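You operate a simulated robot arm through the tools that you are given. There is no shell and no other tool.

You are at the controls of a simulated robot arm. One attempt, no reset.

TASK
One cool box ran warm. Put its bottle in the hold tray, then shut and lock the box again.
Fine: the warm one shows the higher peak on its tag; the other box stays locked. Set down upright: what you pick out.

It is judged by the outcome, as a careful person would: the job done as asked, and still so three seconds after it is handed in. It fails if anything else is knocked over, pushed out of place, dropped, spilled or broken.

THE ROBOT
A 6-joint arm with a two-finger gripper, fixed in place. Base frame: the origin is at the foot of the arm, x ahead of it, y to its left, z up; the work surface is at about z = 880. Readings come in mm, degrees, newtons and seconds.
Its first joint turns from -166.0 to 166.0 degrees. Payload 3.43 kg.
Tool frame: the origin (TCP) lies between the finger pads and is the grasp point; the fingertips stand 20 mm ahead of it; z points along the fingers, y is the line along which they close. The gripper opens to 190 mm. The gripper's body begins 248 mm behind the TCP.
Orientation is that of the tool frame in the base frame, as a unit quaternion [x, y, z, w]. With the fingers straight down and closing along the base's y, the tool's x points along the base's -x, its y along +y and its z along -z.

THE INTERFACE
- The arm moves only by the tool arm_command. Its argument "commands" is a list of rows, each a list of 7 numbers: the gripper command, from -1 (fully open) to 1 (shut), values between in proportion, then the shift along the tool's x, y, z in units of 400 mm (1.0 is 400 mm), then the turn, a rotation vector about the tool's x, y, z in units of 60 degrees (1.0 is 60 degrees). In form: [[jaw, tx, ty, tz, wx, wy, wz], ...]. A call has 1 to 20 rows; each row is the pose to reach, as a shift and turn from the pose commanded when the call began, along the tool's axes at that moment. A call with a number of a shift or a turn outside -1 to 1 is refused whole. A row lasts 0.2 s, in which the tool goes at most 50 mm and 8.6 degrees; a call with a longer step from one row to the next is refused whole, and so is a gripper value outside its range. A pose out of reach is approached as far as the arm can. The call stops where the force on the tool passes 90 N (or 10 N more than at its start, if that is more) or the arm is blocked; 0.2 s more then pass. Each finger travels about 153 mm/s and halts on what it meets, pressing with about 43 N; the grip force reading is that of the motor and also rises with nothing between the fingers. The clock runs only during rows and for 0.2 s after the last one: add rows that repeat a pose to give the fingers time. It gives the time, the measured TCP pose, the force on the tool (base axes), the opening and the grip force at its end, in the units of the frame above (readings bear some noise), with the torque about the TCP (base axes, N m) and any sound that the robot's microphone picked up.
- Cameras (640 x 400 px; columns grow to the right, rows downward): "scene" is fixed at [390.3, 505.7, 1677.4]; the picture's right is [-0.48, -0.88, 0.00], its down [-0.59, 0.33, -0.74] and it looks along [0.65, -0.36, -0.67] (base axes); focal length 301 px, centre (320, 200). "wrist" rides on the gripper at [70, -8, -288] in the tool frame; the picture's right is [0.12, 0.99, 0.00], its down [-0.96, 0.12, -0.25] and it looks along [-0.24, 0.03, 0.97] (tool axes); focal length 261 px, centre (320, 200).
- grab_frame(camera): a new picture of that camera. No time passes.
- lift_body(by): slides the trunk up (or, below 0, down) by that many mm; the arm rides with it, the base frame stays. It gives what a move gives, with no picture.
- probe_pixels(camera, pixels): there is no depth. For up to 12 entries [column, row, z] of the newest picture of that camera ("zoom" is the newest enlarged one), the place [x, y] in the base frame at which the ray of that pixel passes the height z, good to about 2 mm, but the place of the scene camera against the robot may be out by one fixed shift of up to 18 mm in any direction. No time passes.
- enlarge(camera, box): a new picture of the part [left, top, right, bottom] of that camera's present view, enlarged. No time passes.
- close_job(): hands the job in; it is judged then, once.

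Unless the task says otherwise, let go and move clear before handing in.

The tools are called after ">>>" by a JSON object that holds its "method" and its "body". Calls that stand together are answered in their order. arm_command: Moves the arm, as the interface text tells. Its arguments: {"type":"object","properties":{"commands":{"type":"array","items":{"type":"array","items":{"type":"number"}}}},"required":["commands"]} The other tools are called the same way: lift_body (by) slides the trunk up or down; grab_frame (camera) takes a picture; probe_pixels (camera, pixels) gives the place at which the rays of pixels pass given heights; enlarge (camera, box) takes an enlarged picture of a part of a camera's view; close_job () hands the job in.

At the start:

```text
clock: 0.0
tcp_pos: [661.6, 291.0, 1446.4]
tcp_rot: [0.001, 1.0, -0.001, 0.0]
contact_force: [0.3, -0.3, 0.2]
wrist_torque: [0.02, -0.01, -0.01]
opening: 190.1
grasp_force: 0.0
trunk travel left (down, up): [-375.0, 65.0]
```

scene: 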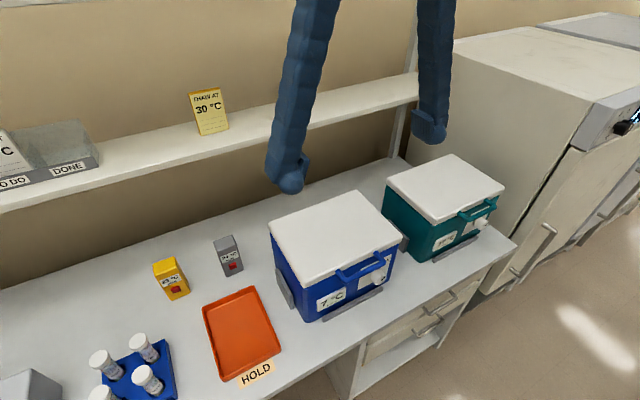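
wrist: 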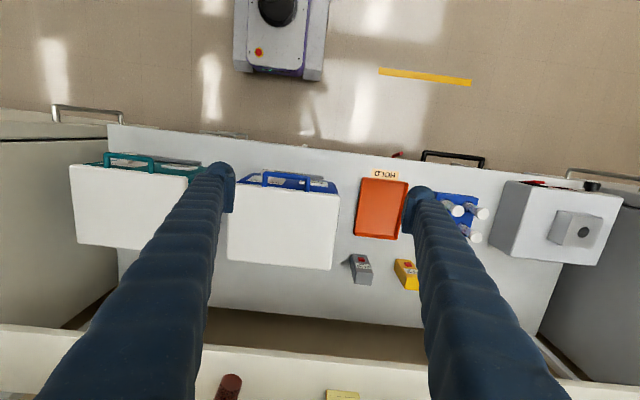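

The scene shows a blue box (about 335,255) and a teal box (about 445,205), each with a tag on its front. I'll enlarge both, along with the loggers and the tray.

>>> {"method": "enlarge", "body": {"camera": "scene", "box": [260, 180, 420, 330]}}

>>> {"method": "enlarge", "body": {"camera": "scene", "box": [380, 140, 520, 270]}}

>>> {"method": "enlarge", "body": {"camera": "scene", "box": [140, 220, 290, 390]}}

>>> {"method": "enlarge", "body": {"camera": "wrist", "box": [60, 130, 360, 290]}}

```text
2.67 times, centred on (340, 255) of scene
```

zoom: 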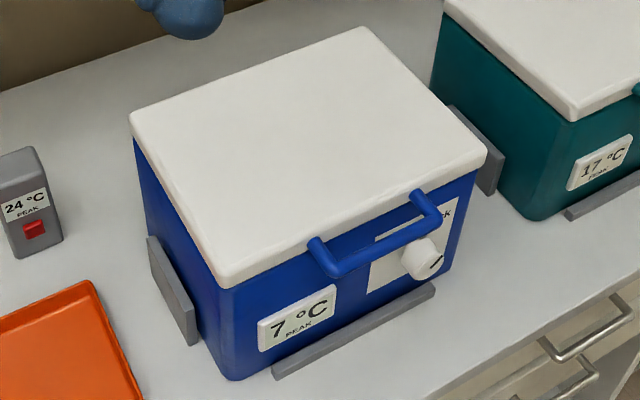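

```text
3.08 times, centred on (450, 205) of scene
```

zoom: 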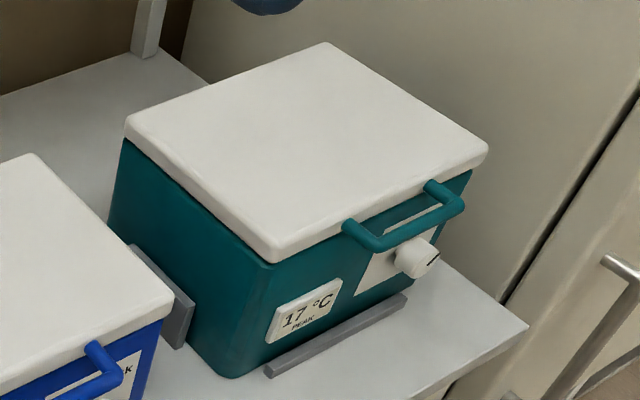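

```text
2.35 times, centred on (215, 305) of scene
```

zoom: 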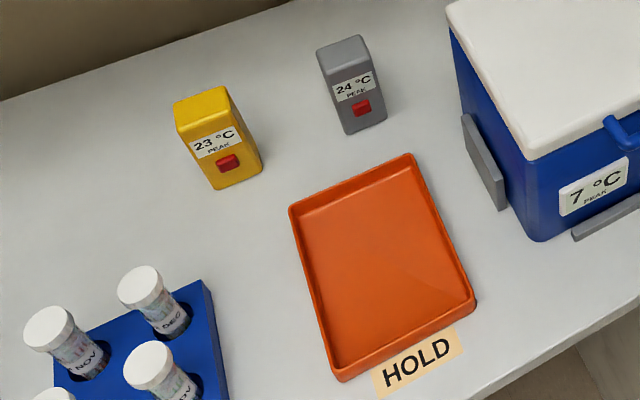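

```text
2.13 times, centred on (210, 210) of wrist
```

zoom: 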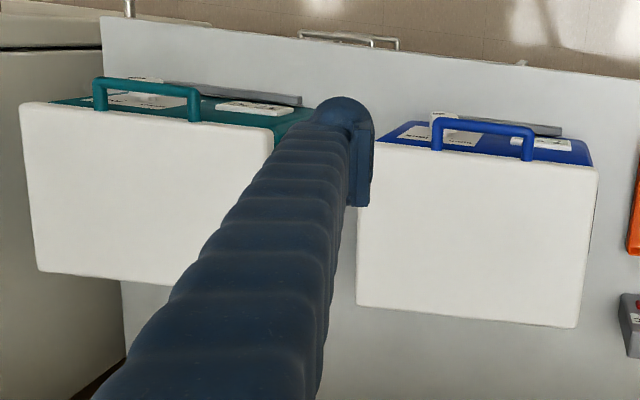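

The teal box's tag reads 17 °C peak against 7 °C on the blue one, so teal is the warm box. The fronts, with knob and handle, face the robot. I'll probe the geometry at several heights.

>>> {"method": "probe_pixels", "body": {"camera": "scene", "pixels": [[387, 183, 1080], [453, 154, 1080], [505, 188, 1080], [436, 222, 1080], [387, 183, 1130], [453, 154, 1130], [505, 188, 1130], [436, 222, 1130], [205, 305, 880], [247, 287, 880], [281, 347, 880], [226, 381, 880]]}}

>>> {"method": "probe_pixels", "body": {"camera": "wrist", "pixels": [[70, 165, 1080], [186, 176, 1080], [77, 243, 1080], [70, 165, 1130], [77, 243, 1130], [229, 180, 1080], [338, 193, 1080], [331, 270, 1080], [228, 259, 1080], [362, 178, 880], [408, 182, 880], [397, 239, 880]]}}

>>> {"method": "enlarge", "body": {"camera": "scene", "box": [430, 180, 510, 260]}}

```text
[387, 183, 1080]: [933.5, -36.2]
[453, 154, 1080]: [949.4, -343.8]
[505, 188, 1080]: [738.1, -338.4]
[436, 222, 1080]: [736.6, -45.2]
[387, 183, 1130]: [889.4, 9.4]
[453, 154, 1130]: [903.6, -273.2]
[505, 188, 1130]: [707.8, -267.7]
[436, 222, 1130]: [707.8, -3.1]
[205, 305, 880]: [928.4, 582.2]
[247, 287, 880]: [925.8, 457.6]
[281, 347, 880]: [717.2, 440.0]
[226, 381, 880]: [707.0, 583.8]
```

```text
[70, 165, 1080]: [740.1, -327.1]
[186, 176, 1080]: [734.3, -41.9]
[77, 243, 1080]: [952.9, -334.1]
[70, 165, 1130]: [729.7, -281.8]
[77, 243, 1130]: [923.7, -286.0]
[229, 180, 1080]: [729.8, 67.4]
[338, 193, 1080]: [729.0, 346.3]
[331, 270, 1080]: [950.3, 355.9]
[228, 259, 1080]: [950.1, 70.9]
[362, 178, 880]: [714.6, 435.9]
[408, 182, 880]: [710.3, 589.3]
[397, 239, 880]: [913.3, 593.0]
```

```text
5.00 times, centred on (470, 220) of scene
```

zoom: 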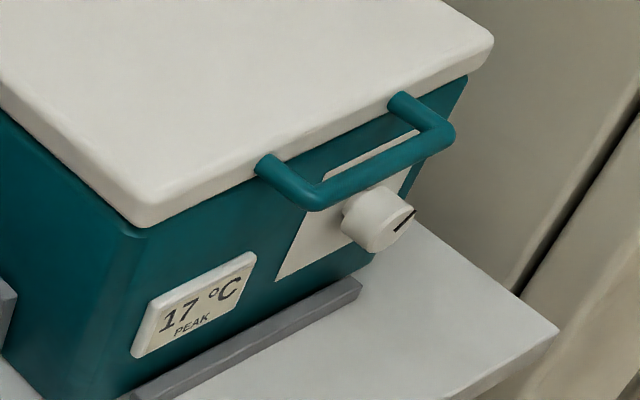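

Both views agree that the lid top is near z=1080 and the teal box spans x 735–950, y −335 to −40. I'll move the arm across in front of the teal box, then tilt it to look at the knob with the wrist camera.

>>> {"method": "arm_command", "body": {"commands": [[-1, 0.02, -0.1, 0, 0, 0, 0], [-1, 0.04, -0.2, 0, 0, 0, 0], [-1, 0.06, -0.3, 0, 0, 0, 0], [-1, 0.08, -0.4, 0, 0, 0, 0], [-1, 0.1, -0.5, 0, 0, 0, 0], [-1, 0.12, -0.6, 0, 0, 0, 0], [-1, 0.14, -0.7, 0, 0, 0, 0], [-1, 0.16, -0.8, 0, 0, 0, 0], [-1, 0.18, -0.9, 0, 0, 0, 0], [-1, 0.2, -1.0, 0, 0, 0, 0]]}}

```text
clock: 2.2
tcp_pos: [580.5, -111.8, 1446.0]
tcp_rot: [-0.001, 1.0, -0.001, 0.0]
contact_force: [1.7, -0.1, -0.2]
wrist_torque: [0.09, -0.04, 0.03]
opening: 189.8
grasp_force: 0.0
trunk travel left (down, up): [-375.0, 65.0]
```

The arm tracked well and is at (580, −112, 1446). Next I'll lower it and tilt 60° toward the box front to look at the knob.

>>> {"method": "arm_command", "body": {"commands": [[-1, 0.01, -0.02, 0.0665, 0, -0.1, 0], [-1, 0.02, -0.04, 0.133, 0, -0.2, 0], [-1, 0.03, -0.06, 0.1995, 0, -0.3, 0], [-1, 0.04, -0.08, 0.266, 0, -0.4, 0], [-1, 0.05, -0.1, 0.3325, 0, -0.5, 0], [-1, 0.06, -0.12, 0.399, 0, -0.6, 0], [-1, 0.07, -0.14, 0.4655, 0, -0.7, 0], [-1, 0.08, -0.16, 0.532, 0, -0.8, 0], [-1, 0.09, -0.18, 0.5985, 0, -0.9, 0], [-1, 0.1, -0.195, 0.665, 0, -1, 0]]}}

>>> {"method": "grab_frame", "body": {"camera": "wrist"}}

>>> {"method": "grab_frame", "body": {"camera": "scene"}}

```text
clock: 4.4
tcp_pos: [610.4, -301.1, 1219.5]
tcp_rot: [0.005, 0.877, 0.03, 0.48]
contact_force: [0.0, -0.3, -0.7]
wrist_torque: [0.08, -0.27, 0.14]
opening: 189.7
grasp_force: 0.1
out of reach, approached as far as the arm can: row 7, 8, 9, 10
trunk travel left (down, up): [-375.0, 65.0]
```

```text
taken
```

wrist: 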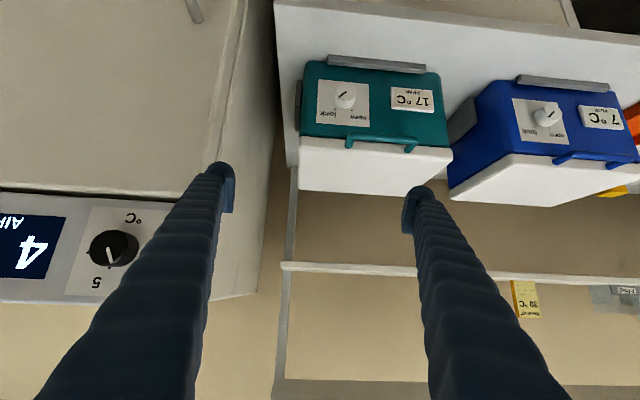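

```text
taken
```

scene: 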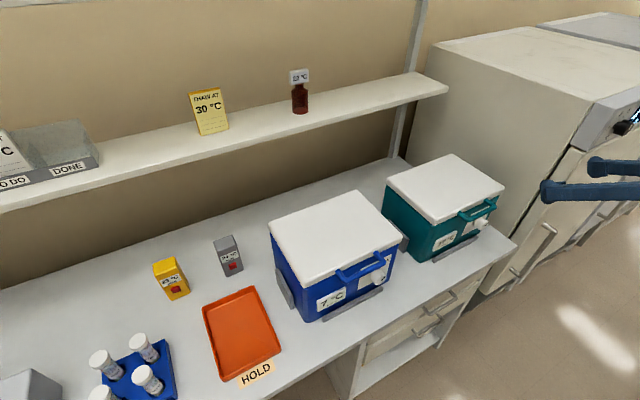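

The view is upside down, but it shows the lock panel at (345,95). Some rows were out of reach because the wrist was too near the base. I'll enlarge the panel on each box.

>>> {"method": "enlarge", "body": {"camera": "wrist", "box": [290, 50, 450, 200]}}

>>> {"method": "enlarge", "body": {"camera": "wrist", "box": [305, 70, 380, 130]}}

>>> {"method": "enlarge", "body": {"camera": "wrist", "box": [500, 80, 590, 170]}}

>>> {"method": "enlarge", "body": {"camera": "scene", "box": [180, 50, 330, 150]}}

>>> {"method": "enlarge", "body": {"camera": "scene", "box": [0, 100, 120, 220]}}

```text
2.67 times, centred on (370, 125) of wrist
```

zoom: 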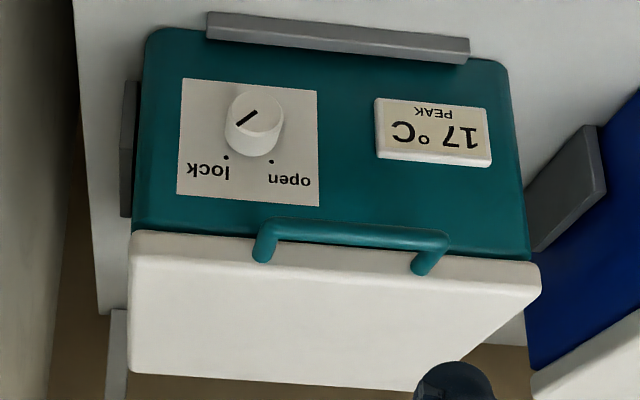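

```text
6.67 times, centred on (342, 100) of wrist
```

zoom: 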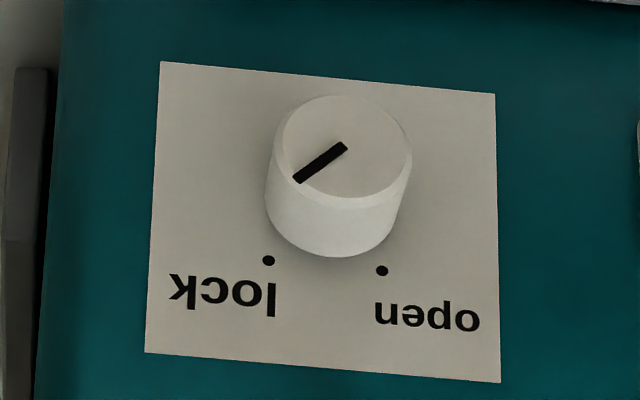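

```text
4.44 times, centred on (545, 125) of wrist
```

zoom: 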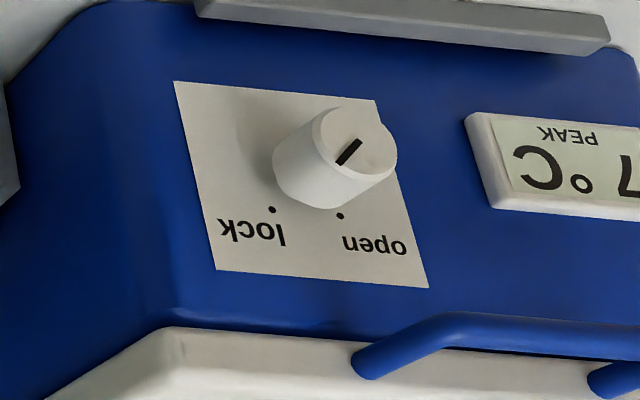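

```text
4.00 times, centred on (255, 100) of scene
```

zoom: 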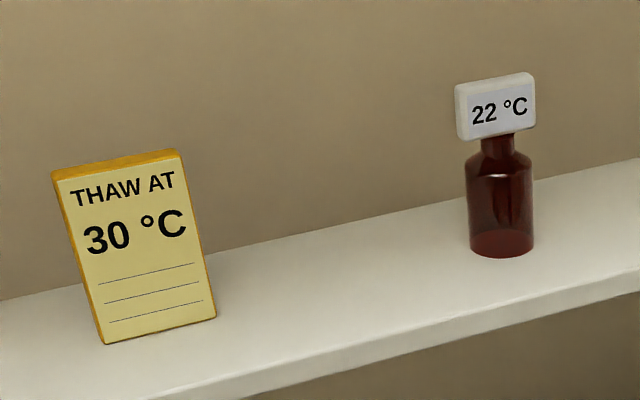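

```text
3.33 times, centred on (60, 160) of scene
```

zoom: 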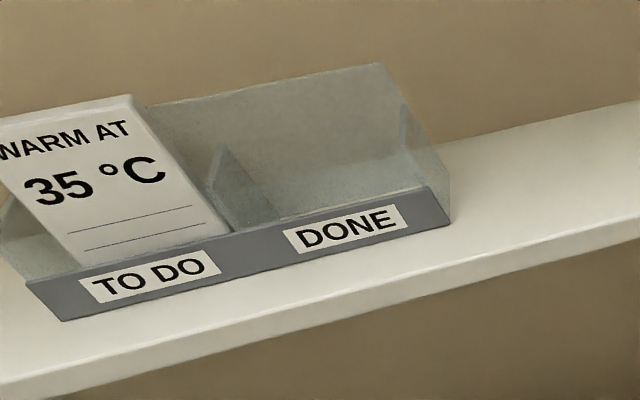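

On the teal box's panel, "lock" is upper-right and "open" upper-left seen from the front, and the mark points at lock. I'll probe the knob, panel dots and handle at several heights to fix their positions.

>>> {"method": "probe_pixels", "body": {"camera": "wrist", "pixels": [[345.3, 92.5, 960], [345.3, 92.5, 1000], [345.3, 92.5, 1040], [334.7, 109, 1000], [334.7, 109, 1040], [351.8, 110.5, 1000], [351.8, 110.5, 1040], [318.5, 79.3, 960], [318.5, 79.3, 1000], [369.5, 127.3, 1000], [369.5, 127.3, 1040], [316.5, 122.8, 1040]]}}

>>> {"method": "probe_pixels", "body": {"camera": "wrist", "pixels": [[352, 131.5, 1060], [407, 140, 1060], [352, 131.5, 1040], [407, 140, 1040], [350, 146, 1060], [408, 152, 1060], [300, 138, 1080], [452, 150, 1080], [302, 187, 1080]]}}

>>> {"method": "enlarge", "body": {"camera": "wrist", "box": [330, 120, 430, 180]}}

```text
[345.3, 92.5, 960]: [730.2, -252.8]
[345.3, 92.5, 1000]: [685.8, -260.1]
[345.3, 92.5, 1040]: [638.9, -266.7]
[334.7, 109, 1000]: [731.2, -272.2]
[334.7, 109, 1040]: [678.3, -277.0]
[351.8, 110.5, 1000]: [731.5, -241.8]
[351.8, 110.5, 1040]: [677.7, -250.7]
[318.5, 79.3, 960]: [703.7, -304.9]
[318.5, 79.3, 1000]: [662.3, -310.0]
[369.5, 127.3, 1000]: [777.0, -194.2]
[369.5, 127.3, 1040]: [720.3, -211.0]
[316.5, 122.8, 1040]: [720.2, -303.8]
```

```text
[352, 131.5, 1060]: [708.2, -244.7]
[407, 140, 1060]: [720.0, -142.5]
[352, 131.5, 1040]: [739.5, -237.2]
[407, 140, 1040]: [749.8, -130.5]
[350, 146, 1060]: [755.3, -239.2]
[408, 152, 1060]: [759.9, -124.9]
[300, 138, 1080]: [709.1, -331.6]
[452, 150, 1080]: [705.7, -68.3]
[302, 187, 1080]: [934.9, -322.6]
```

```text
6.40 times, centred on (380, 150) of wrist
```

zoom: 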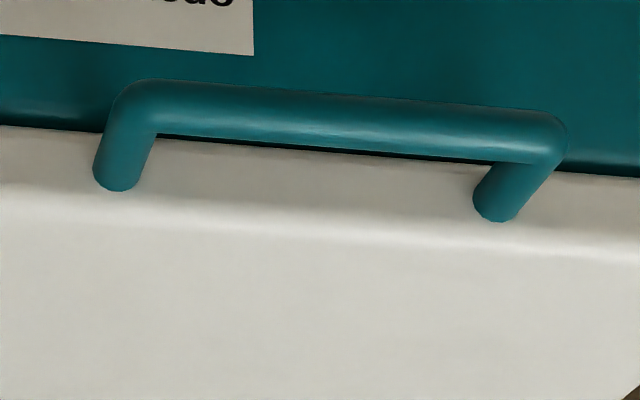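

The knob centre is near y=−257, z≈978, and its dots are about ±45° from vertical, so unlocking is roughly a 90° counter-clockwise turn. I'll check the bench edge, fridge and shelf clearance before moving lower.

>>> {"method": "probe_pixels", "body": {"camera": "scene", "pixels": [[516, 243, 880], [280, 388, 880], [592, 98, 1300], [592, 98, 1200], [543, 200, 880], [546, 228, 1000], [418, 75, 1200], [418, 75, 1300], [448, 90, 1200], [448, 90, 1300], [301, 110, 1200], [301, 110, 1300]]}}

>>> {"method": "probe_pixels", "body": {"camera": "wrist", "pixels": [[276, 5, 880], [285, 265, 1200], [285, 265, 1300], [640, 280, 1200], [640, 280, 1300], [290, 165, 880], [8, 208, 1200], [8, 208, 1300], [240, 170, 1100], [525, 300, 1300], [525, 300, 1200]]}}

```text
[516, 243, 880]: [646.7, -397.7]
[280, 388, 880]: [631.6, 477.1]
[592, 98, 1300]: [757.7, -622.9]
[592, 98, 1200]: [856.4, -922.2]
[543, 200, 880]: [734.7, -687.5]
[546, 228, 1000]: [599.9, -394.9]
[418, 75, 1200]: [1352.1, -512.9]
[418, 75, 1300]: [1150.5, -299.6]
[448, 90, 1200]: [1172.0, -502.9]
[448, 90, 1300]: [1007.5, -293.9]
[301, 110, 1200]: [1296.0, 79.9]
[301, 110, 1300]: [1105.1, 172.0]
```

```text
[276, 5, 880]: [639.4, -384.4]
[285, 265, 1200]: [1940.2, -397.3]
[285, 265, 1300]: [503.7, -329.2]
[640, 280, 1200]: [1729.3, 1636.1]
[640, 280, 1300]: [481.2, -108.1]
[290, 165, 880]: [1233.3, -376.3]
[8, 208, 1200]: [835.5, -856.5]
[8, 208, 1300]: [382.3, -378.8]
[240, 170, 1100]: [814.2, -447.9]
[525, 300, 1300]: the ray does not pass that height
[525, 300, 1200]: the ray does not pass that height
```

The bench edge is at x≈640, and the shelf is at z≈1258 from x≈1075 back, which clears the lid path. I'll test whether a horizontal tool pose is reachable in front of the knob, staying clear of the box.

>>> {"method": "arm_command", "body": {"commands": [[-1, 0.027, 0.011, 0.0285, 0, -0.07, 0], [-1, 0.054, 0.022, 0.057, 0, -0.14, 0], [-1, 0.081, 0.033, 0.0855, 0, -0.21, 0], [-1, 0.108, 0.044, 0.114, 0, -0.28, 0], [-1, 0.135, 0.055, 0.1425, 0, -0.35, 0], [-1, 0.162, 0.066, 0.171, 0, -0.42, 0], [-1, 0.189, 0.077, 0.2, 0, -0.49, 0], [-1, 0.215, 0.091, 0.229, 0, -0.55, 0]]}}

```text
clock: 6.4
tcp_pos: [780.9, -323.5, 1305.8]
tcp_rot: [0.017, 0.721, 0.073, 0.689]
contact_force: [1.8, 5.3, -1.6]
wrist_torque: [0.39, 0.45, 0.77]
opening: 186.3
grasp_force: 0.1
out of reach, approached as far as the arm can: row 1, 2, 3, 4, 5, 6, 7, 8
trunk travel left (down, up): [-375.0, 65.0]
stopped in row 8: the arm was blocked; the commanded pose is now the measured one
```

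The arm ended horizontal but farther out, at (781, −323, 1306), so its wrist cannot come nearer to the base at this height. I'll look at what it was blocked by.

>>> {"method": "grab_frame", "body": {"camera": "scene"}}

>>> {"method": "grab_frame", "body": {"camera": "wrist"}}

```text
taken
```

scene: 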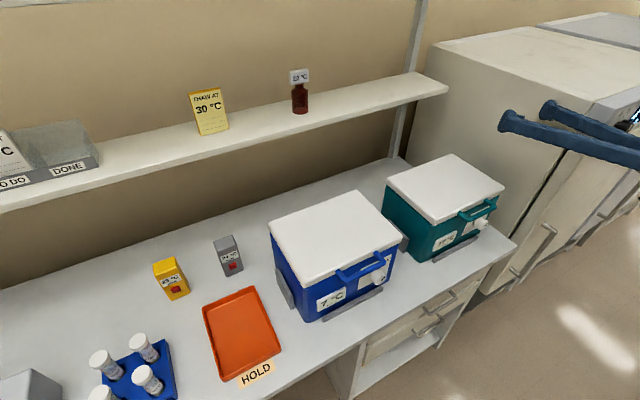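

```text
taken
```

wrist: 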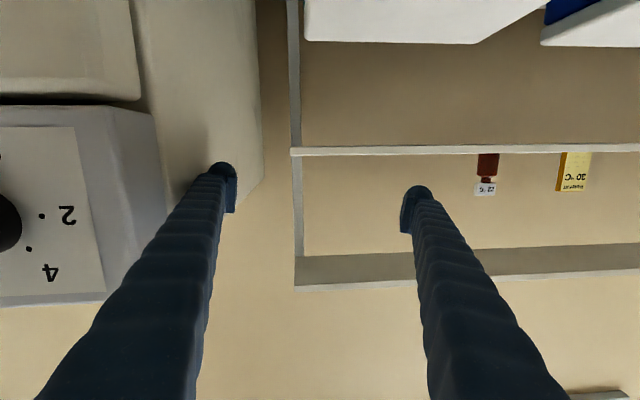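

The left finger grazed the fridge side near pixel (220,170) — opening 186, about 5 N in y. I'll back away in +y and −x and straighten the tool to horizontal.

>>> {"method": "arm_command", "body": {"commands": [[-1, 0.008, 0.06, -0.035, 0.016, -0.008, -0.024], [-1, 0.019, 0.125, -0.07, 0.032, -0.015, -0.049], [-1, 0.028, 0.187, -0.105, 0.047, -0.023, -0.073], [-1, 0.038, 0.25, -0.14, 0.063, -0.03, -0.098], [-1, 0.0475, 0.312, -0.175, 0.079, -0.038, -0.122]]}}

```text
clock: 7.6
tcp_pos: [744.0, -236.7, 1410.9]
tcp_rot: [0.032, 0.731, 0.036, 0.681]
contact_force: [-1.6, 3.5, 1.2]
wrist_torque: [-0.04, 0.26, -0.84]
opening: 190.1
grasp_force: 0.0
out of reach, approached as far as the arm can: row 1, 2, 3, 4, 5
trunk travel left (down, up): [-375.0, 65.0]
```

At the reach limit the tool sits higher when closer to the base, so the arm's shoulder appears to be low. Lowering the trunk should let a near-horizontal tool reach the knob height. I'll lower it 200 mm, which keeps the TCP at about z=1211, well clear.

>>> {"method": "lift_body", "body": {"by": -200}}

```text
clock: 9.8
tcp_pos: [750.2, -246.5, 1205.8]
tcp_rot: [0.034, 0.732, 0.038, 0.679]
contact_force: [-0.2, 0.4, 0.1]
wrist_torque: [-0.01, 0.01, -0.01]
opening: 190.0
grasp_force: 0.1
trunk travel left (down, up): [-175.0, 265.0]
```

The TCP is now at z≈1206. I'll retract in −x while tilting the tool slightly downward, to about 20° below horizontal.

>>> {"method": "arm_command", "body": {"commands": [[-1, 0.005, 0, -0.062, 0, 0.053, -0.019], [-1, 0.01, 0, -0.124, 0, 0.107, -0.038], [-1, 0.014, 0, -0.186, 0, 0.16, -0.058], [-1, 0.019, 0, -0.249, 0, 0.214, -0.077], [-1, 0.0235, 0, -0.311, 0, 0.267, -0.097]]}}

```text
clock: 11.0
tcp_pos: [641.4, -268.2, 1219.4]
tcp_rot: [-0.012, 0.823, 0.011, 0.568]
contact_force: [-1.4, 0.4, -0.1]
wrist_torque: [-0.01, 0.01, -0.05]
opening: 189.7
grasp_force: 0.1
out of reach, approached as far as the arm can: row 1, 2, 3, 4, 5
trunk travel left (down, up): [-175.0, 265.0]
```

The tool is now about 21° below horizontal at (641, −268, 1219). Lowering the trunk the rest of the way puts the TCP near z≈1045 at x≈641, which clears the handle at x≥695.

>>> {"method": "lift_body", "body": {"by": -175}}

>>> {"method": "grab_frame", "body": {"camera": "wrist"}}

>>> {"method": "grab_frame", "body": {"camera": "scene"}}

```text
clock: 12.9
tcp_pos: [641.6, -268.9, 1045.5]
tcp_rot: [-0.011, 0.822, 0.011, 0.569]
contact_force: [-0.5, 0.0, -0.2]
wrist_torque: [-0.02, 0.04, 0.01]
opening: 189.9
grasp_force: 0.1
trunk travel left (down, up): [0.0, 440.0]
```

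```text
taken
```

wrist: 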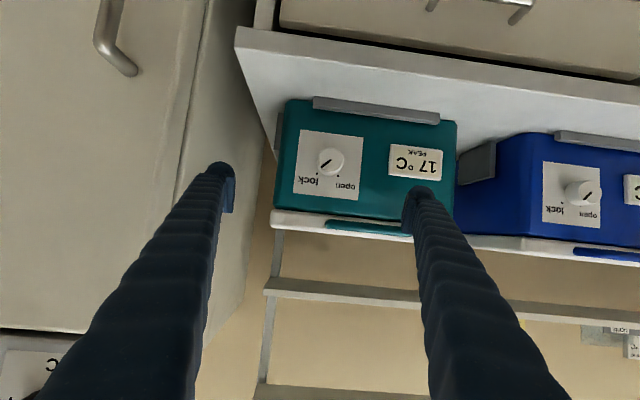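

```text
taken
```

scene: 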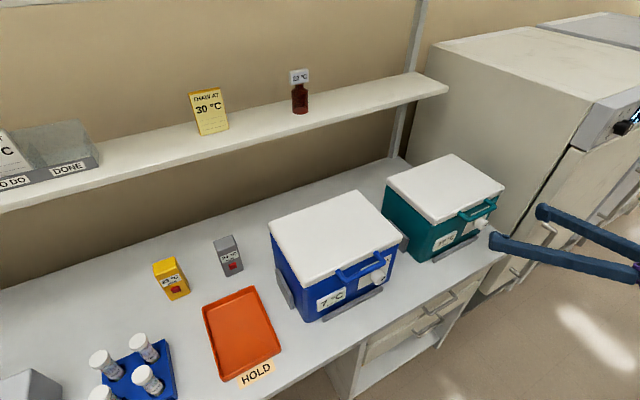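

I now have a nearly head-on view of the panel at (330,165). I'll enlarge it to locate the knob.

>>> {"method": "enlarge", "body": {"camera": "wrist", "box": [285, 120, 375, 210]}}

>>> {"method": "enlarge", "body": {"camera": "wrist", "box": [260, 90, 470, 250]}}

```text
4.44 times, centred on (330, 165) of wrist
```

zoom: 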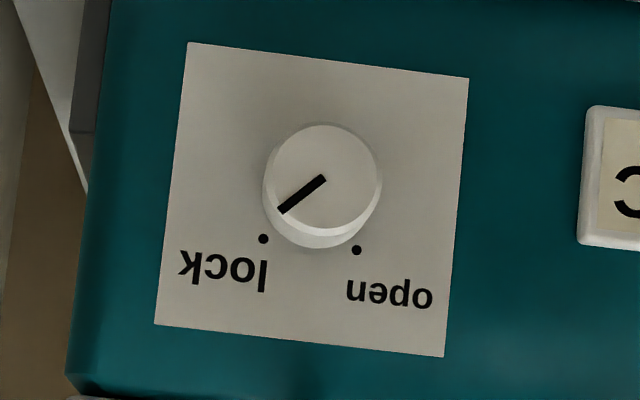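

```text
2.50 times, centred on (365, 170) of wrist
```

zoom: 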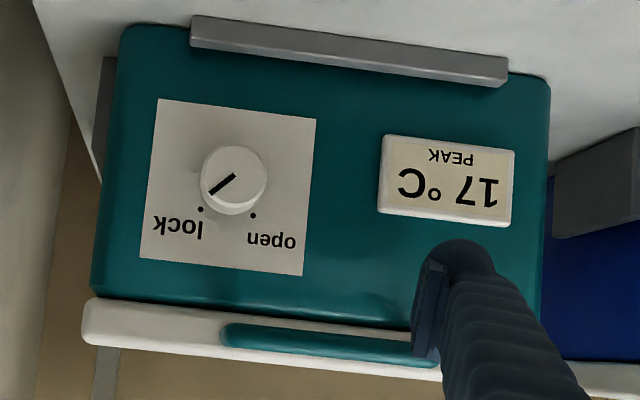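

>>> {"method": "probe_pixels", "body": {"camera": "wrist", "pixels": [[317.2, 173.8, 995], [338.1, 176.3, 995], [317.2, 173.8, 985], [330.7, 160.5, 970], [330.7, 160.5, 980], [330.7, 160.5, 990], [300.3, 129.6, 935], [363.6, 137.8, 935], [357.9, 200.4, 1020], [293.1, 193.2, 1020]]}}

>>> {"method": "probe_pixels", "body": {"camera": "scene", "pixels": [[487, 222, 980], [487, 222, 970], [463, 215, 1060], [496, 203, 1060], [463, 215, 1050], [433, 261, 880], [468, 232, 1000]]}}

>>> {"method": "enlarge", "body": {"camera": "scene", "box": [430, 180, 510, 260]}}

```text
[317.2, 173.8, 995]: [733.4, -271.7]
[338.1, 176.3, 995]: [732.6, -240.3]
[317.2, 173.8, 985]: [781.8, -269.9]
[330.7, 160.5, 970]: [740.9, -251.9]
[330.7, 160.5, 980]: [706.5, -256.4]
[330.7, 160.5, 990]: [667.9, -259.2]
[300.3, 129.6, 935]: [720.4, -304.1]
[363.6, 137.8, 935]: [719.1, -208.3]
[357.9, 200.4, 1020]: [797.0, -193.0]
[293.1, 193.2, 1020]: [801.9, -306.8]
```

```text
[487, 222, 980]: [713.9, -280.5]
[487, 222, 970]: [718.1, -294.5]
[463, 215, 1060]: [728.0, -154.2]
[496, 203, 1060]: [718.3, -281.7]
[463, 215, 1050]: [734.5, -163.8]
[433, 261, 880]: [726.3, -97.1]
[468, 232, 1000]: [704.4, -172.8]
```

```text
5.00 times, centred on (470, 220) of scene
```

zoom: 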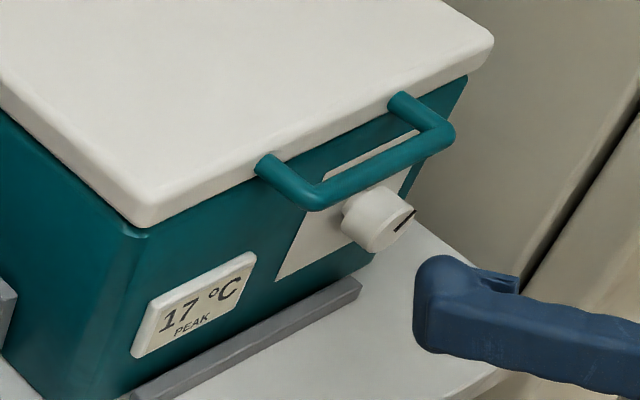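

Combining views puts the knob axis at y≈−256, z≈979, with its face at x≈708 and the panel at x≈739. The diameter is about 36 mm and the mark sits at 45° (lock). I'll narrow the jaws and move to a pregrasp just in front of it.

>>> {"method": "arm_command", "body": {"commands": [[0.3, 0.028, 0.007, 0.033, 0.008, 0, 0.003], [0.3, 0.056, 0.0135, 0.066, 0.015, 0, 0.006], [0.3, 0.084, 0.02, 0.099, 0.022, 0, 0.008], [0.3, 0.112, 0.027, 0.132, 0.03, 0, 0.011], [0.3, 0.112, 0.027, 0.132, 0.03, 0, 0.011]]}}

>>> {"method": "grab_frame", "body": {"camera": "wrist"}}

```text
clock: 14.1
tcp_pos: [686.7, -268.8, 987.0]
tcp_rot: [0.002, 0.823, 0.002, 0.568]
contact_force: [-0.8, -0.8, 0.0]
wrist_torque: [0.02, -0.01, -0.02]
opening: 66.8
grasp_force: 0.1
out of reach, approached as far as the arm can: row 1, 2, 3, 4, 5
trunk travel left (down, up): [0.0, 440.0]
```

```text
taken
```

wrist: 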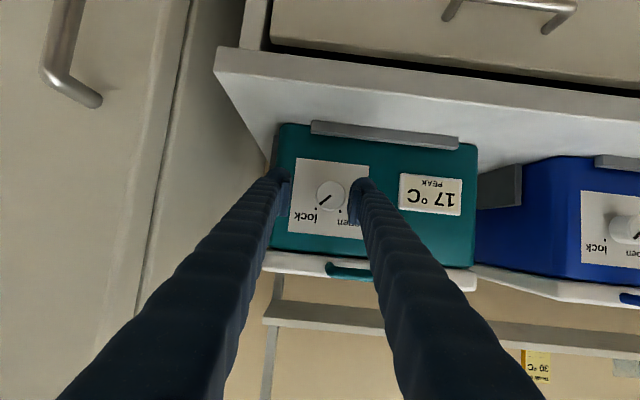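

The reach limit clipped the pose at (687, −269, 987). A steeper tilt (30°) moves the wrist into reach, so I'll go to (665, −257, 979) with 30° tilt. I'll also pre-roll 45° about the knob axis so I can turn counter-clockwise from there.

>>> {"method": "arm_command", "body": {"commands": [[0.3, 0.005, 0.004, -0.0055, -0.04, 0.018, 0.085], [0.3, 0.0095, 0.0075, -0.011, -0.08, 0.036, 0.17], [0.3, 0.0145, 0.011, -0.0165, -0.121, 0.054, 0.254], [0.3, 0.019, 0.015, -0.022, -0.161, 0.073, 0.339], [0.3, 0.024, 0.019, -0.0275, -0.201, 0.091, 0.424], [0.3, 0.0285, 0.0225, -0.033, -0.242, 0.109, 0.509], [0.3, 0.033, 0.026, -0.0385, -0.282, 0.127, 0.593], [0.3, 0.038, 0.03, -0.044, -0.322, 0.145, 0.678], [0.3, 0.038, 0.03, -0.044, -0.322, 0.145, 0.678]]}}

>>> {"method": "grab_frame", "body": {"camera": "wrist"}}

>>> {"method": "grab_frame", "body": {"camera": "scene"}}

```text
clock: 16.1
tcp_pos: [665.9, -256.7, 980.4]
tcp_rot: [0.193, 0.798, 0.333, 0.463]
contact_force: [1.0, -0.2, 0.2]
wrist_torque: [0.0, -0.02, 0.04]
opening: 66.7
grasp_force: 0.1
trunk travel left (down, up): [0.0, 440.0]
```

```text
taken
```

wrist: 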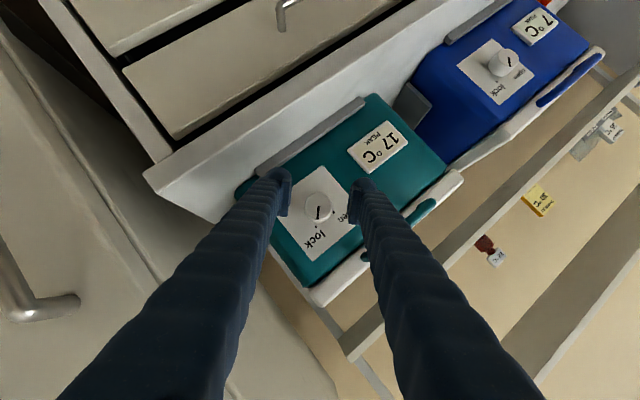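

```text
taken
```

scene: 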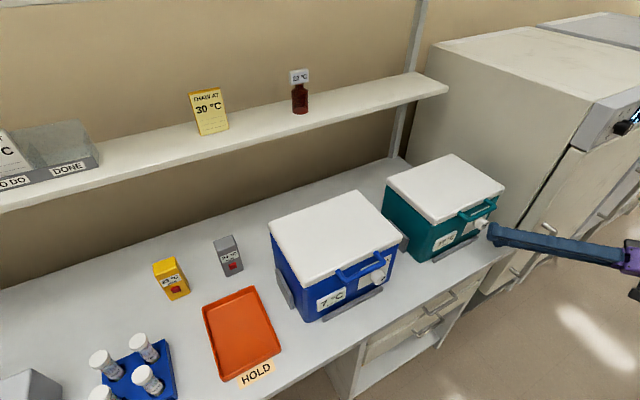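

The pose was reached with the knob between the fingers (knob at pixel 318,208). I'll advance 39 mm along the knob axis.

>>> {"method": "arm_command", "body": {"commands": [[0.3, -0.0115, -0.0006, 0.0215, 0, 0, 0], [0.3, -0.023, -0.0012, 0.043, 0, 0, 0], [0.3, -0.0345, -0.0018, 0.0645, 0, 0, 0], [0.3, -0.046, -0.0025, 0.086, 0, 0, 0], [0.3, -0.046, -0.0025, 0.086, 0, 0, 0]]}}

>>> {"method": "grab_frame", "body": {"camera": "wrist"}}

>>> {"method": "enlarge", "body": {"camera": "scene", "box": [430, 180, 530, 260]}}

```text
clock: 17.3
tcp_pos: [705.5, -256.5, 979.9]
tcp_rot: [0.193, 0.798, 0.332, 0.463]
contact_force: [0.3, -0.6, 0.7]
wrist_torque: [-0.03, -0.01, 0.0]
opening: 66.5
grasp_force: 0.2
trunk travel left (down, up): [0.0, 440.0]
```

```text
taken
```

wrist: 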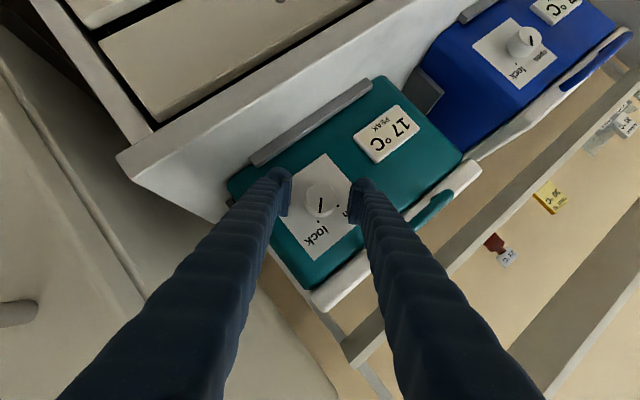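

```text
5.00 times, centred on (480, 220) of scene
```

zoom: 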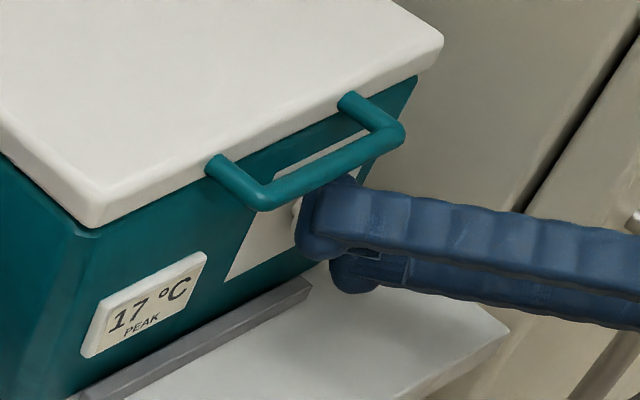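

The fingers straddle the knob. I'll close on it.

>>> {"method": "arm_command", "body": {"commands": [[0.7, 0, 0, 0, 0, 0, 0], [1, 0, 0, 0, 0, 0, 0], [1, 0, 0, 0, 0, 0, 0], [1, 0, 0, 0, 0, 0, 0]]}}

```text
clock: 18.3
tcp_pos: [705.4, -256.3, 980.7]
tcp_rot: [0.192, 0.798, 0.333, 0.464]
contact_force: [6.7, 9.4, 12.7]
wrist_torque: [0.06, -0.04, 0.19]
opening: 35.5
grasp_force: 42.8
trunk travel left (down, up): [0.0, 440.0]
```

I'm gripping the knob at 35.5 mm opening. Now I'll turn 45° counter-clockwise as seen from the front, about the knob axis.

>>> {"method": "arm_command", "body": {"commands": [[1, 0, 0, 0, 0.046, 0, -0.081], [1, 0, 0, 0, 0.093, 0, -0.163], [1, 0, 0, 0, 0.139, 0, -0.244], [1, 0, 0, 0, 0.186, 0, -0.326], [1, 0, 0, 0, 0.232, 0, -0.407], [1, 0, 0, 0, 0.278, 0, -0.488], [1, 0, 0, 0, 0.325, 0, -0.57], [1, 0, 0, 0, 0.371, 0, -0.651], [1, 0, 0, 0, 0.371, 0, -0.651]]}}

>>> {"method": "grab_frame", "body": {"camera": "wrist"}}

>>> {"method": "enlarge", "body": {"camera": "wrist", "box": [270, 140, 380, 250]}}

```text
clock: 20.3
tcp_pos: [704.5, -254.7, 981.4]
tcp_rot: [0.0, 0.864, 0.002, 0.503]
contact_force: [16.9, 15.1, 17.3]
wrist_torque: [0.0, -0.18, 0.16]
opening: 35.4
grasp_force: 42.9
trunk travel left (down, up): [0.0, 440.0]
```

```text
taken
```

wrist: 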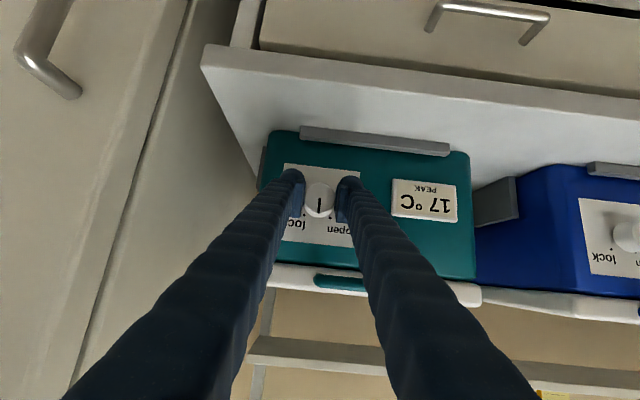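

```text
3.64 times, centred on (325, 195) of wrist
```

zoom: 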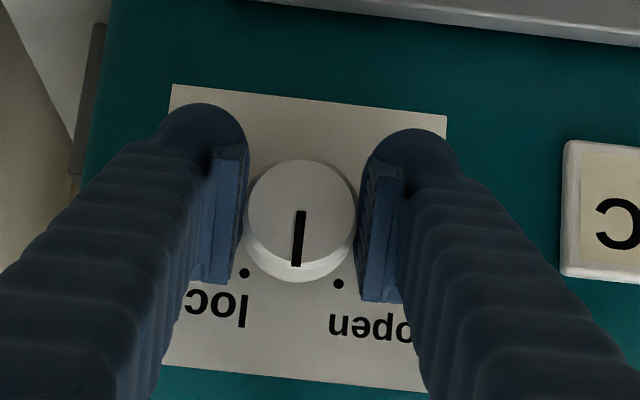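

The mark now points straight up, halfway to open. I'll release, roll back 45°, regrip and turn the second half.

>>> {"method": "arm_command", "body": {"commands": [[0.3, 0, 0, 0, 0, 0, 0], [0.3, 0, 0, 0, 0, 0, 0], [0.3, 0, 0, 0, -0.046, 0, 0.081], [0.3, 0, 0, 0, -0.093, 0, 0.163], [0.3, 0, 0, 0, -0.139, 0, 0.244], [0.3, 0, 0, 0, -0.186, 0, 0.326], [0.3, 0, 0, 0, -0.232, 0, 0.407], [0.3, 0, 0, 0, -0.278, 0, 0.488], [0.3, 0, 0, 0, -0.325, 0, 0.57], [0.3, 0, 0, 0, -0.371, 0, 0.651], [0.3, 0, 0, 0, -0.371, 0, 0.651]]}}

>>> {"method": "enlarge", "body": {"camera": "wrist", "box": [250, 120, 400, 270]}}

```text
clock: 22.7
tcp_pos: [706.0, -256.9, 978.8]
tcp_rot: [0.195, 0.798, 0.333, 0.463]
contact_force: [-0.2, -0.3, -0.5]
wrist_torque: [0.01, -0.03, 0.02]
opening: 66.5
grasp_force: 0.1
trunk travel left (down, up): [0.0, 440.0]
```

```text
2.67 times, centred on (325, 195) of wrist
```

zoom: 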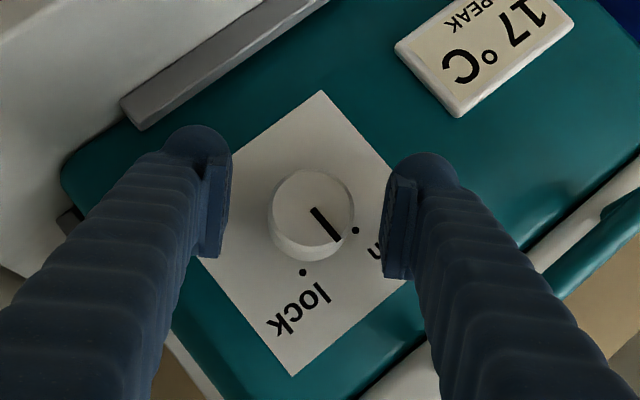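

The knob stayed at halfway, with the mark up. I'll centre slightly, regrip and turn the second 45°.

>>> {"method": "arm_command", "body": {"commands": [[0.5, 0, 0.006, 0, 0, 0, 0], [1, 0, 0.006, 0, 0, 0, 0], [1, 0, 0.006, 0, 0, 0, 0], [1, 0, 0.006, 0, 0, 0, 0], [1, 0, 0.006, 0, 0.046, 0, -0.081], [1, 0, 0.006, 0, 0.093, 0, -0.163], [1, 0, 0.006, 0, 0.139, 0, -0.244], [1, 0, 0.006, 0, 0.186, 0, -0.326], [1, 0, 0.006, 0, 0.232, 0, -0.407], [1, 0, 0.006, 0, 0.278, 0, -0.488], [1, 0, 0.006, 0, 0.325, 0, -0.57], [1, 0, 0.006, 0, 0.376, 0, -0.66], [1, 0, 0.006, 0, 0.376, 0, -0.66]]}}

>>> {"method": "enlarge", "body": {"camera": "wrist", "box": [250, 120, 400, 270]}}

```text
clock: 25.5
tcp_pos: [704.7, -254.9, 981.1]
tcp_rot: [-0.002, 0.865, -0.003, 0.502]
contact_force: [-1.7, 7.4, -0.7]
wrist_torque: [0.38, 0.03, 0.09]
opening: 36.7
grasp_force: 43.4
trunk travel left (down, up): [0.0, 440.0]
```

```text
2.67 times, centred on (325, 195) of wrist
```

zoom: 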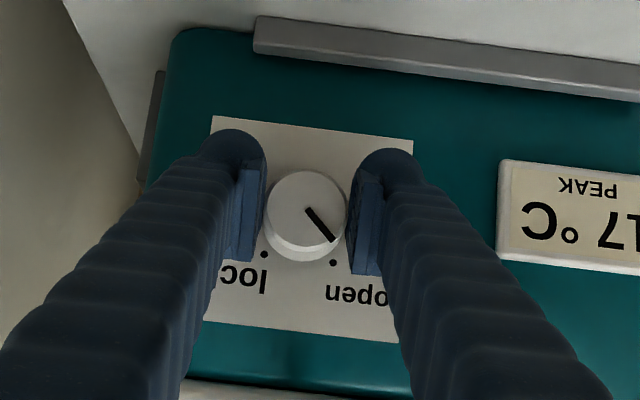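

The mark now points at the "open" dot. I'll release the knob and back straight out.

>>> {"method": "arm_command", "body": {"commands": [[0.3, 0, 0, 0, 0, 0, 0], [0.3, 0, 0, 0, 0, 0, 0], [0.3, 0.014, 0, -0.0245, 0, 0, 0], [0.3, 0.028, 0, -0.049, 0, 0, 0], [0.3, 0.042, 0, -0.0735, 0, 0, 0], [0.3, 0.0556, 0, -0.0978, 0, 0, 0], [0.3, 0.0556, 0, -0.0978, 0, 0, 0]]}}

>>> {"method": "enlarge", "body": {"camera": "wrist", "box": [250, 100, 450, 300]}}

```text
clock: 27.1
tcp_pos: [659.0, -256.3, 982.9]
tcp_rot: [-0.002, 0.864, -0.002, 0.503]
contact_force: [-0.1, -0.5, 0.0]
wrist_torque: [-0.01, 0.01, 0.0]
opening: 66.8
grasp_force: 0.1
trunk travel left (down, up): [0.0, 440.0]
```

```text
2.00 times, centred on (350, 200) of wrist
```

zoom: 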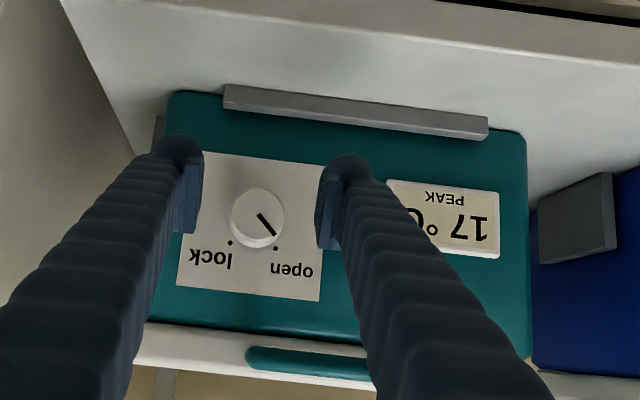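

The knob is verified at open. I'll shift −y clear of the handle, then raise the trunk 250 mm to get a view of the handle from above.

>>> {"method": "arm_command", "body": {"commands": [[0.3, 0, -0.0875, 0, 0, 0, 0], [0.3, 0, -0.175, 0, 0, 0, 0], [0.3, 0, -0.175, 0, 0, 0, 0]]}}

>>> {"method": "lift_body", "body": {"by": 250}}

>>> {"method": "grab_frame", "body": {"camera": "wrist"}}

>>> {"method": "grab_frame", "body": {"camera": "scene"}}

```text
clock: 27.9
tcp_pos: [659.2, -326.8, 983.5]
tcp_rot: [-0.002, 0.865, -0.002, 0.502]
contact_force: [0.5, 0.1, -0.6]
wrist_torque: [0.01, -0.04, 0.07]
opening: 66.8
grasp_force: 0.0
trunk travel left (down, up): [0.0, 440.0]
```

```text
clock: 30.5
tcp_pos: [658.0, -326.5, 1232.8]
tcp_rot: [-0.002, 0.865, -0.002, 0.501]
contact_force: [-0.5, -0.1, 0.6]
wrist_torque: [-0.01, -0.01, 0.03]
opening: 66.5
grasp_force: 0.0
trunk travel left (down, up): [-250.0, 190.0]
```

```text
taken
```

wrist: 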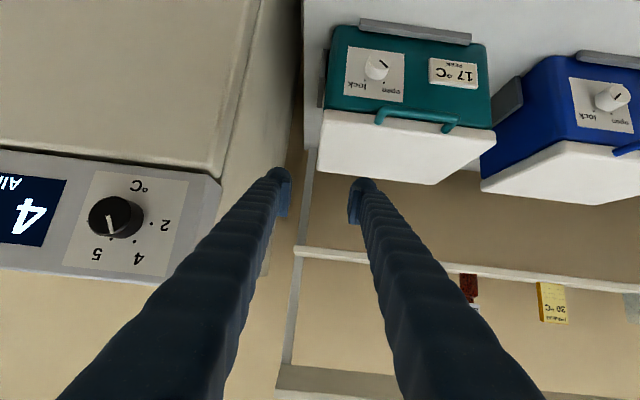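

```text
taken
```

scene: 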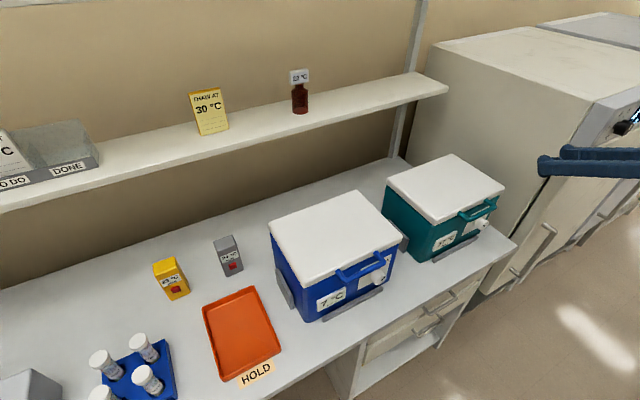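

The handle is visible at about (415,122) in the wrist view. I'll enlarge it to triangulate the bar.

>>> {"method": "enlarge", "body": {"camera": "wrist", "box": [360, 85, 480, 165]}}

```text
5.00 times, centred on (420, 125) of wrist
```

zoom: 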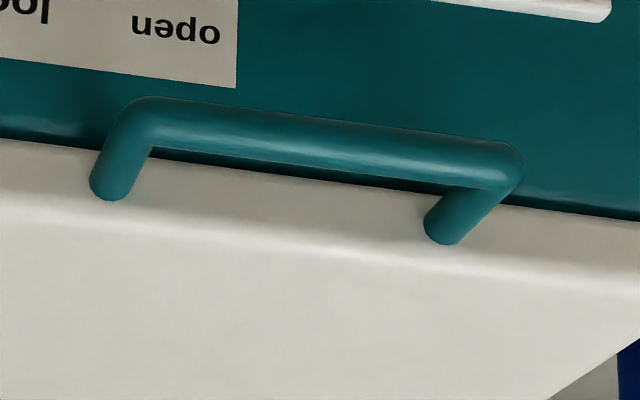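

>>> {"method": "probe_pixels", "body": {"camera": "wrist", "pixels": [[420.4, 113.4, 1060], [420.4, 113.4, 1070], [385, 109, 1060], [456, 118, 1060], [378, 121, 1060], [444, 130.6, 1060], [319, 137, 1080], [496, 157, 1080], [324, 171, 1080], [434, 184, 1080], [362, 79, 1010], [376, 66, 980]]}}

>>> {"method": "probe_pixels", "body": {"camera": "scene", "pixels": [[476, 214, 1060], [476, 214, 1070]]}}

>>> {"method": "enlarge", "body": {"camera": "scene", "box": [445, 180, 515, 240]}}

```text
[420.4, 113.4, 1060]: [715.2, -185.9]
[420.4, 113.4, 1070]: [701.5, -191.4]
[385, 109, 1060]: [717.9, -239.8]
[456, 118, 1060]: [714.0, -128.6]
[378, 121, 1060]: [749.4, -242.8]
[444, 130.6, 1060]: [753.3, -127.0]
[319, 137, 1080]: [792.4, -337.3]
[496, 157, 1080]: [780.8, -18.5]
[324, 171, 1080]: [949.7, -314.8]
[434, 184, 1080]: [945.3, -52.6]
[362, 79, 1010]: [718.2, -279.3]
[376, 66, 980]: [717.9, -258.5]
```

```text
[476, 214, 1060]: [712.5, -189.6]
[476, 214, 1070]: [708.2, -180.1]
```

```text
6.67 times, centred on (480, 210) of scene
```

zoom: 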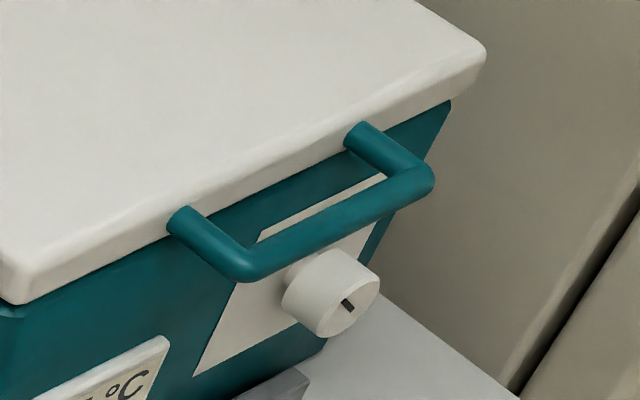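

The bar is at about x=702, z=1070, spanning y from −245 to −134 with the middle at −190. I'll roll the tool 90° so the fingers close vertically around the bar, with the jaws at 30 mm, while staying clear here.

>>> {"method": "arm_command", "body": {"commands": [[0.684, 0, 0, 0, 0, 0, 0.125], [0.684, 0, 0, 0, 0, 0, 0.25], [0.684, 0, 0, 0, 0, 0, 0.375], [0.684, 0, 0, 0, 0, 0, 0.5], [0.684, 0, 0, 0, 0, 0, 0.625], [0.684, 0, 0, 0, 0, 0, 0.75], [0.684, 0, 0, 0, 0, 0, 0.875], [0.684, 0, 0, 0, 0, 0, 1.0]]}}

>>> {"method": "arm_command", "body": {"commands": [[0.684, 0, 0, 0, 0, 0, 0.125], [0.684, 0, 0, 0, 0, 0, 0.25], [0.684, 0, 0, 0, 0, 0, 0.375], [0.684, 0, 0, 0, 0, 0, 0.5], [0.684, 0, 0, 0, 0, 0, 0.5]]}}

>>> {"method": "grab_frame", "body": {"camera": "scene"}}

>>> {"method": "grab_frame", "body": {"camera": "wrist"}}

```text
clock: 32.3
tcp_pos: [658.7, -325.8, 1235.0]
tcp_rot: [0.432, 0.749, 0.25, 0.435]
contact_force: [0.5, -0.7, -0.9]
wrist_torque: [-0.02, -0.04, -0.01]
opening: 29.9
grasp_force: 0.0
trunk travel left (down, up): [-250.0, 190.0]
```

```text
clock: 33.5
tcp_pos: [657.7, -325.9, 1234.1]
tcp_rot: [0.611, 0.612, 0.354, 0.357]
contact_force: [0.2, -0.4, 0.1]
wrist_torque: [0.02, 0.0, 0.0]
opening: 30.0
grasp_force: 0.0
trunk travel left (down, up): [-250.0, 190.0]
```

```text
taken
```

scene: 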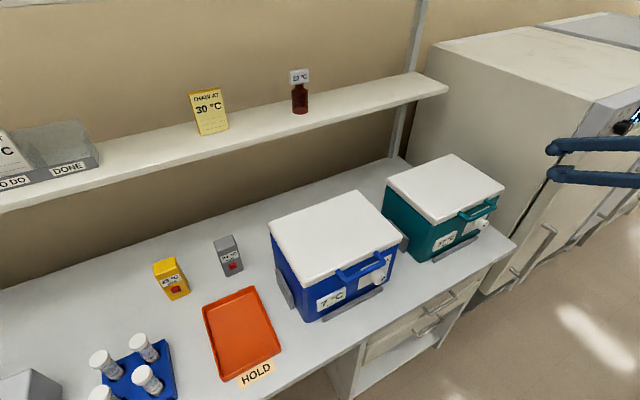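

```text
taken
```

wrist: 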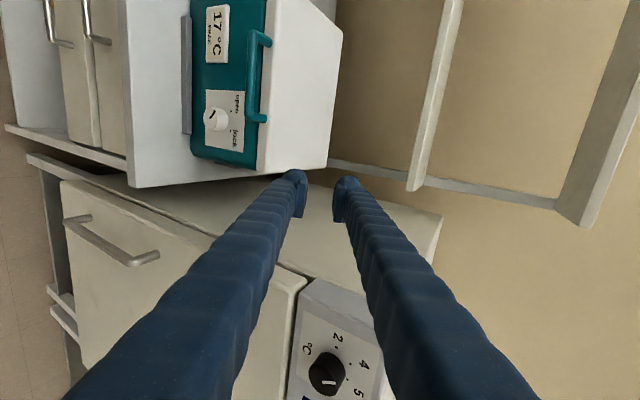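

The roll is done. I'll lower the trunk 200 mm (TCP to about z=1034, in front of the bench and beside the handle).

>>> {"method": "lift_body", "body": {"by": -200}}

>>> {"method": "arm_command", "body": {"commands": [[0.684, 0, 0.065, -0.0375, 0, 0, 0], [0.684, 0, 0.13, -0.075, 0, 0, 0], [0.684, 0.1, 0.13, -0.075, 0, 0, 0], [0.684, 0.2, 0.13, -0.075, 0, 0, 0], [0.684, 0.3, 0.13, -0.075, 0, 0, 0], [0.684, 0.34, 0.13, -0.075, 0, 0, 0], [0.684, 0.34, 0.13, -0.075, 0, 0, 0]]}}

>>> {"method": "grab_frame", "body": {"camera": "wrist"}}

>>> {"method": "enlarge", "body": {"camera": "scene", "box": [430, 160, 550, 260]}}

```text
clock: 35.7
tcp_pos: [659.3, -324.4, 1033.2]
tcp_rot: [0.61, 0.613, 0.353, 0.357]
contact_force: [-0.5, 0.0, -0.2]
wrist_torque: [0.0, 0.01, -0.01]
opening: 30.0
grasp_force: 0.0
trunk travel left (down, up): [-50.0, 390.0]
```

```text
clock: 37.3
tcp_pos: [658.4, -189.8, 1095.7]
tcp_rot: [0.61, 0.613, 0.354, 0.357]
contact_force: [0.5, 0.7, -0.1]
wrist_torque: [-0.02, 0.02, -0.04]
opening: 30.2
grasp_force: 0.1
trunk travel left (down, up): [-50.0, 390.0]
```

```text
taken
```

wrist: 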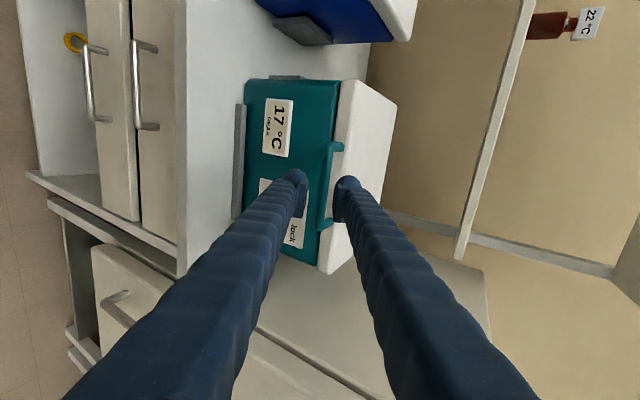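

```text
4.00 times, centred on (490, 210) of scene
```

zoom: 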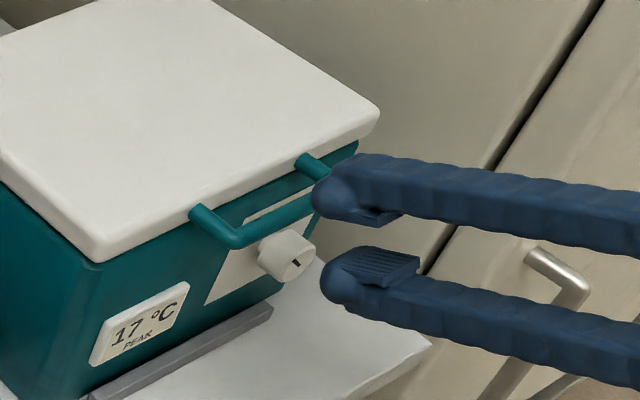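

>>> {"method": "enlarge", "body": {"camera": "wrist", "box": [270, 120, 380, 240]}}

```text
3.33 times, centred on (325, 180) of wrist
```

zoom: 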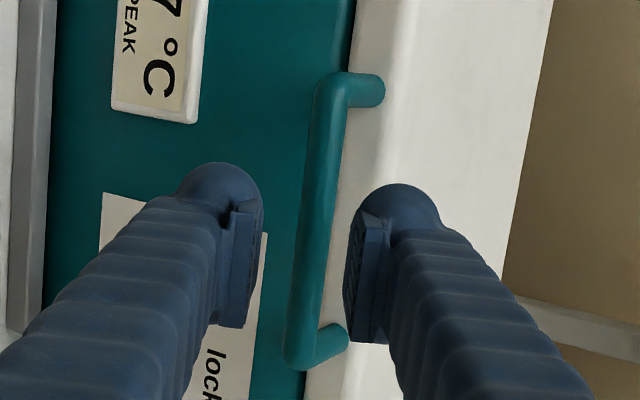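

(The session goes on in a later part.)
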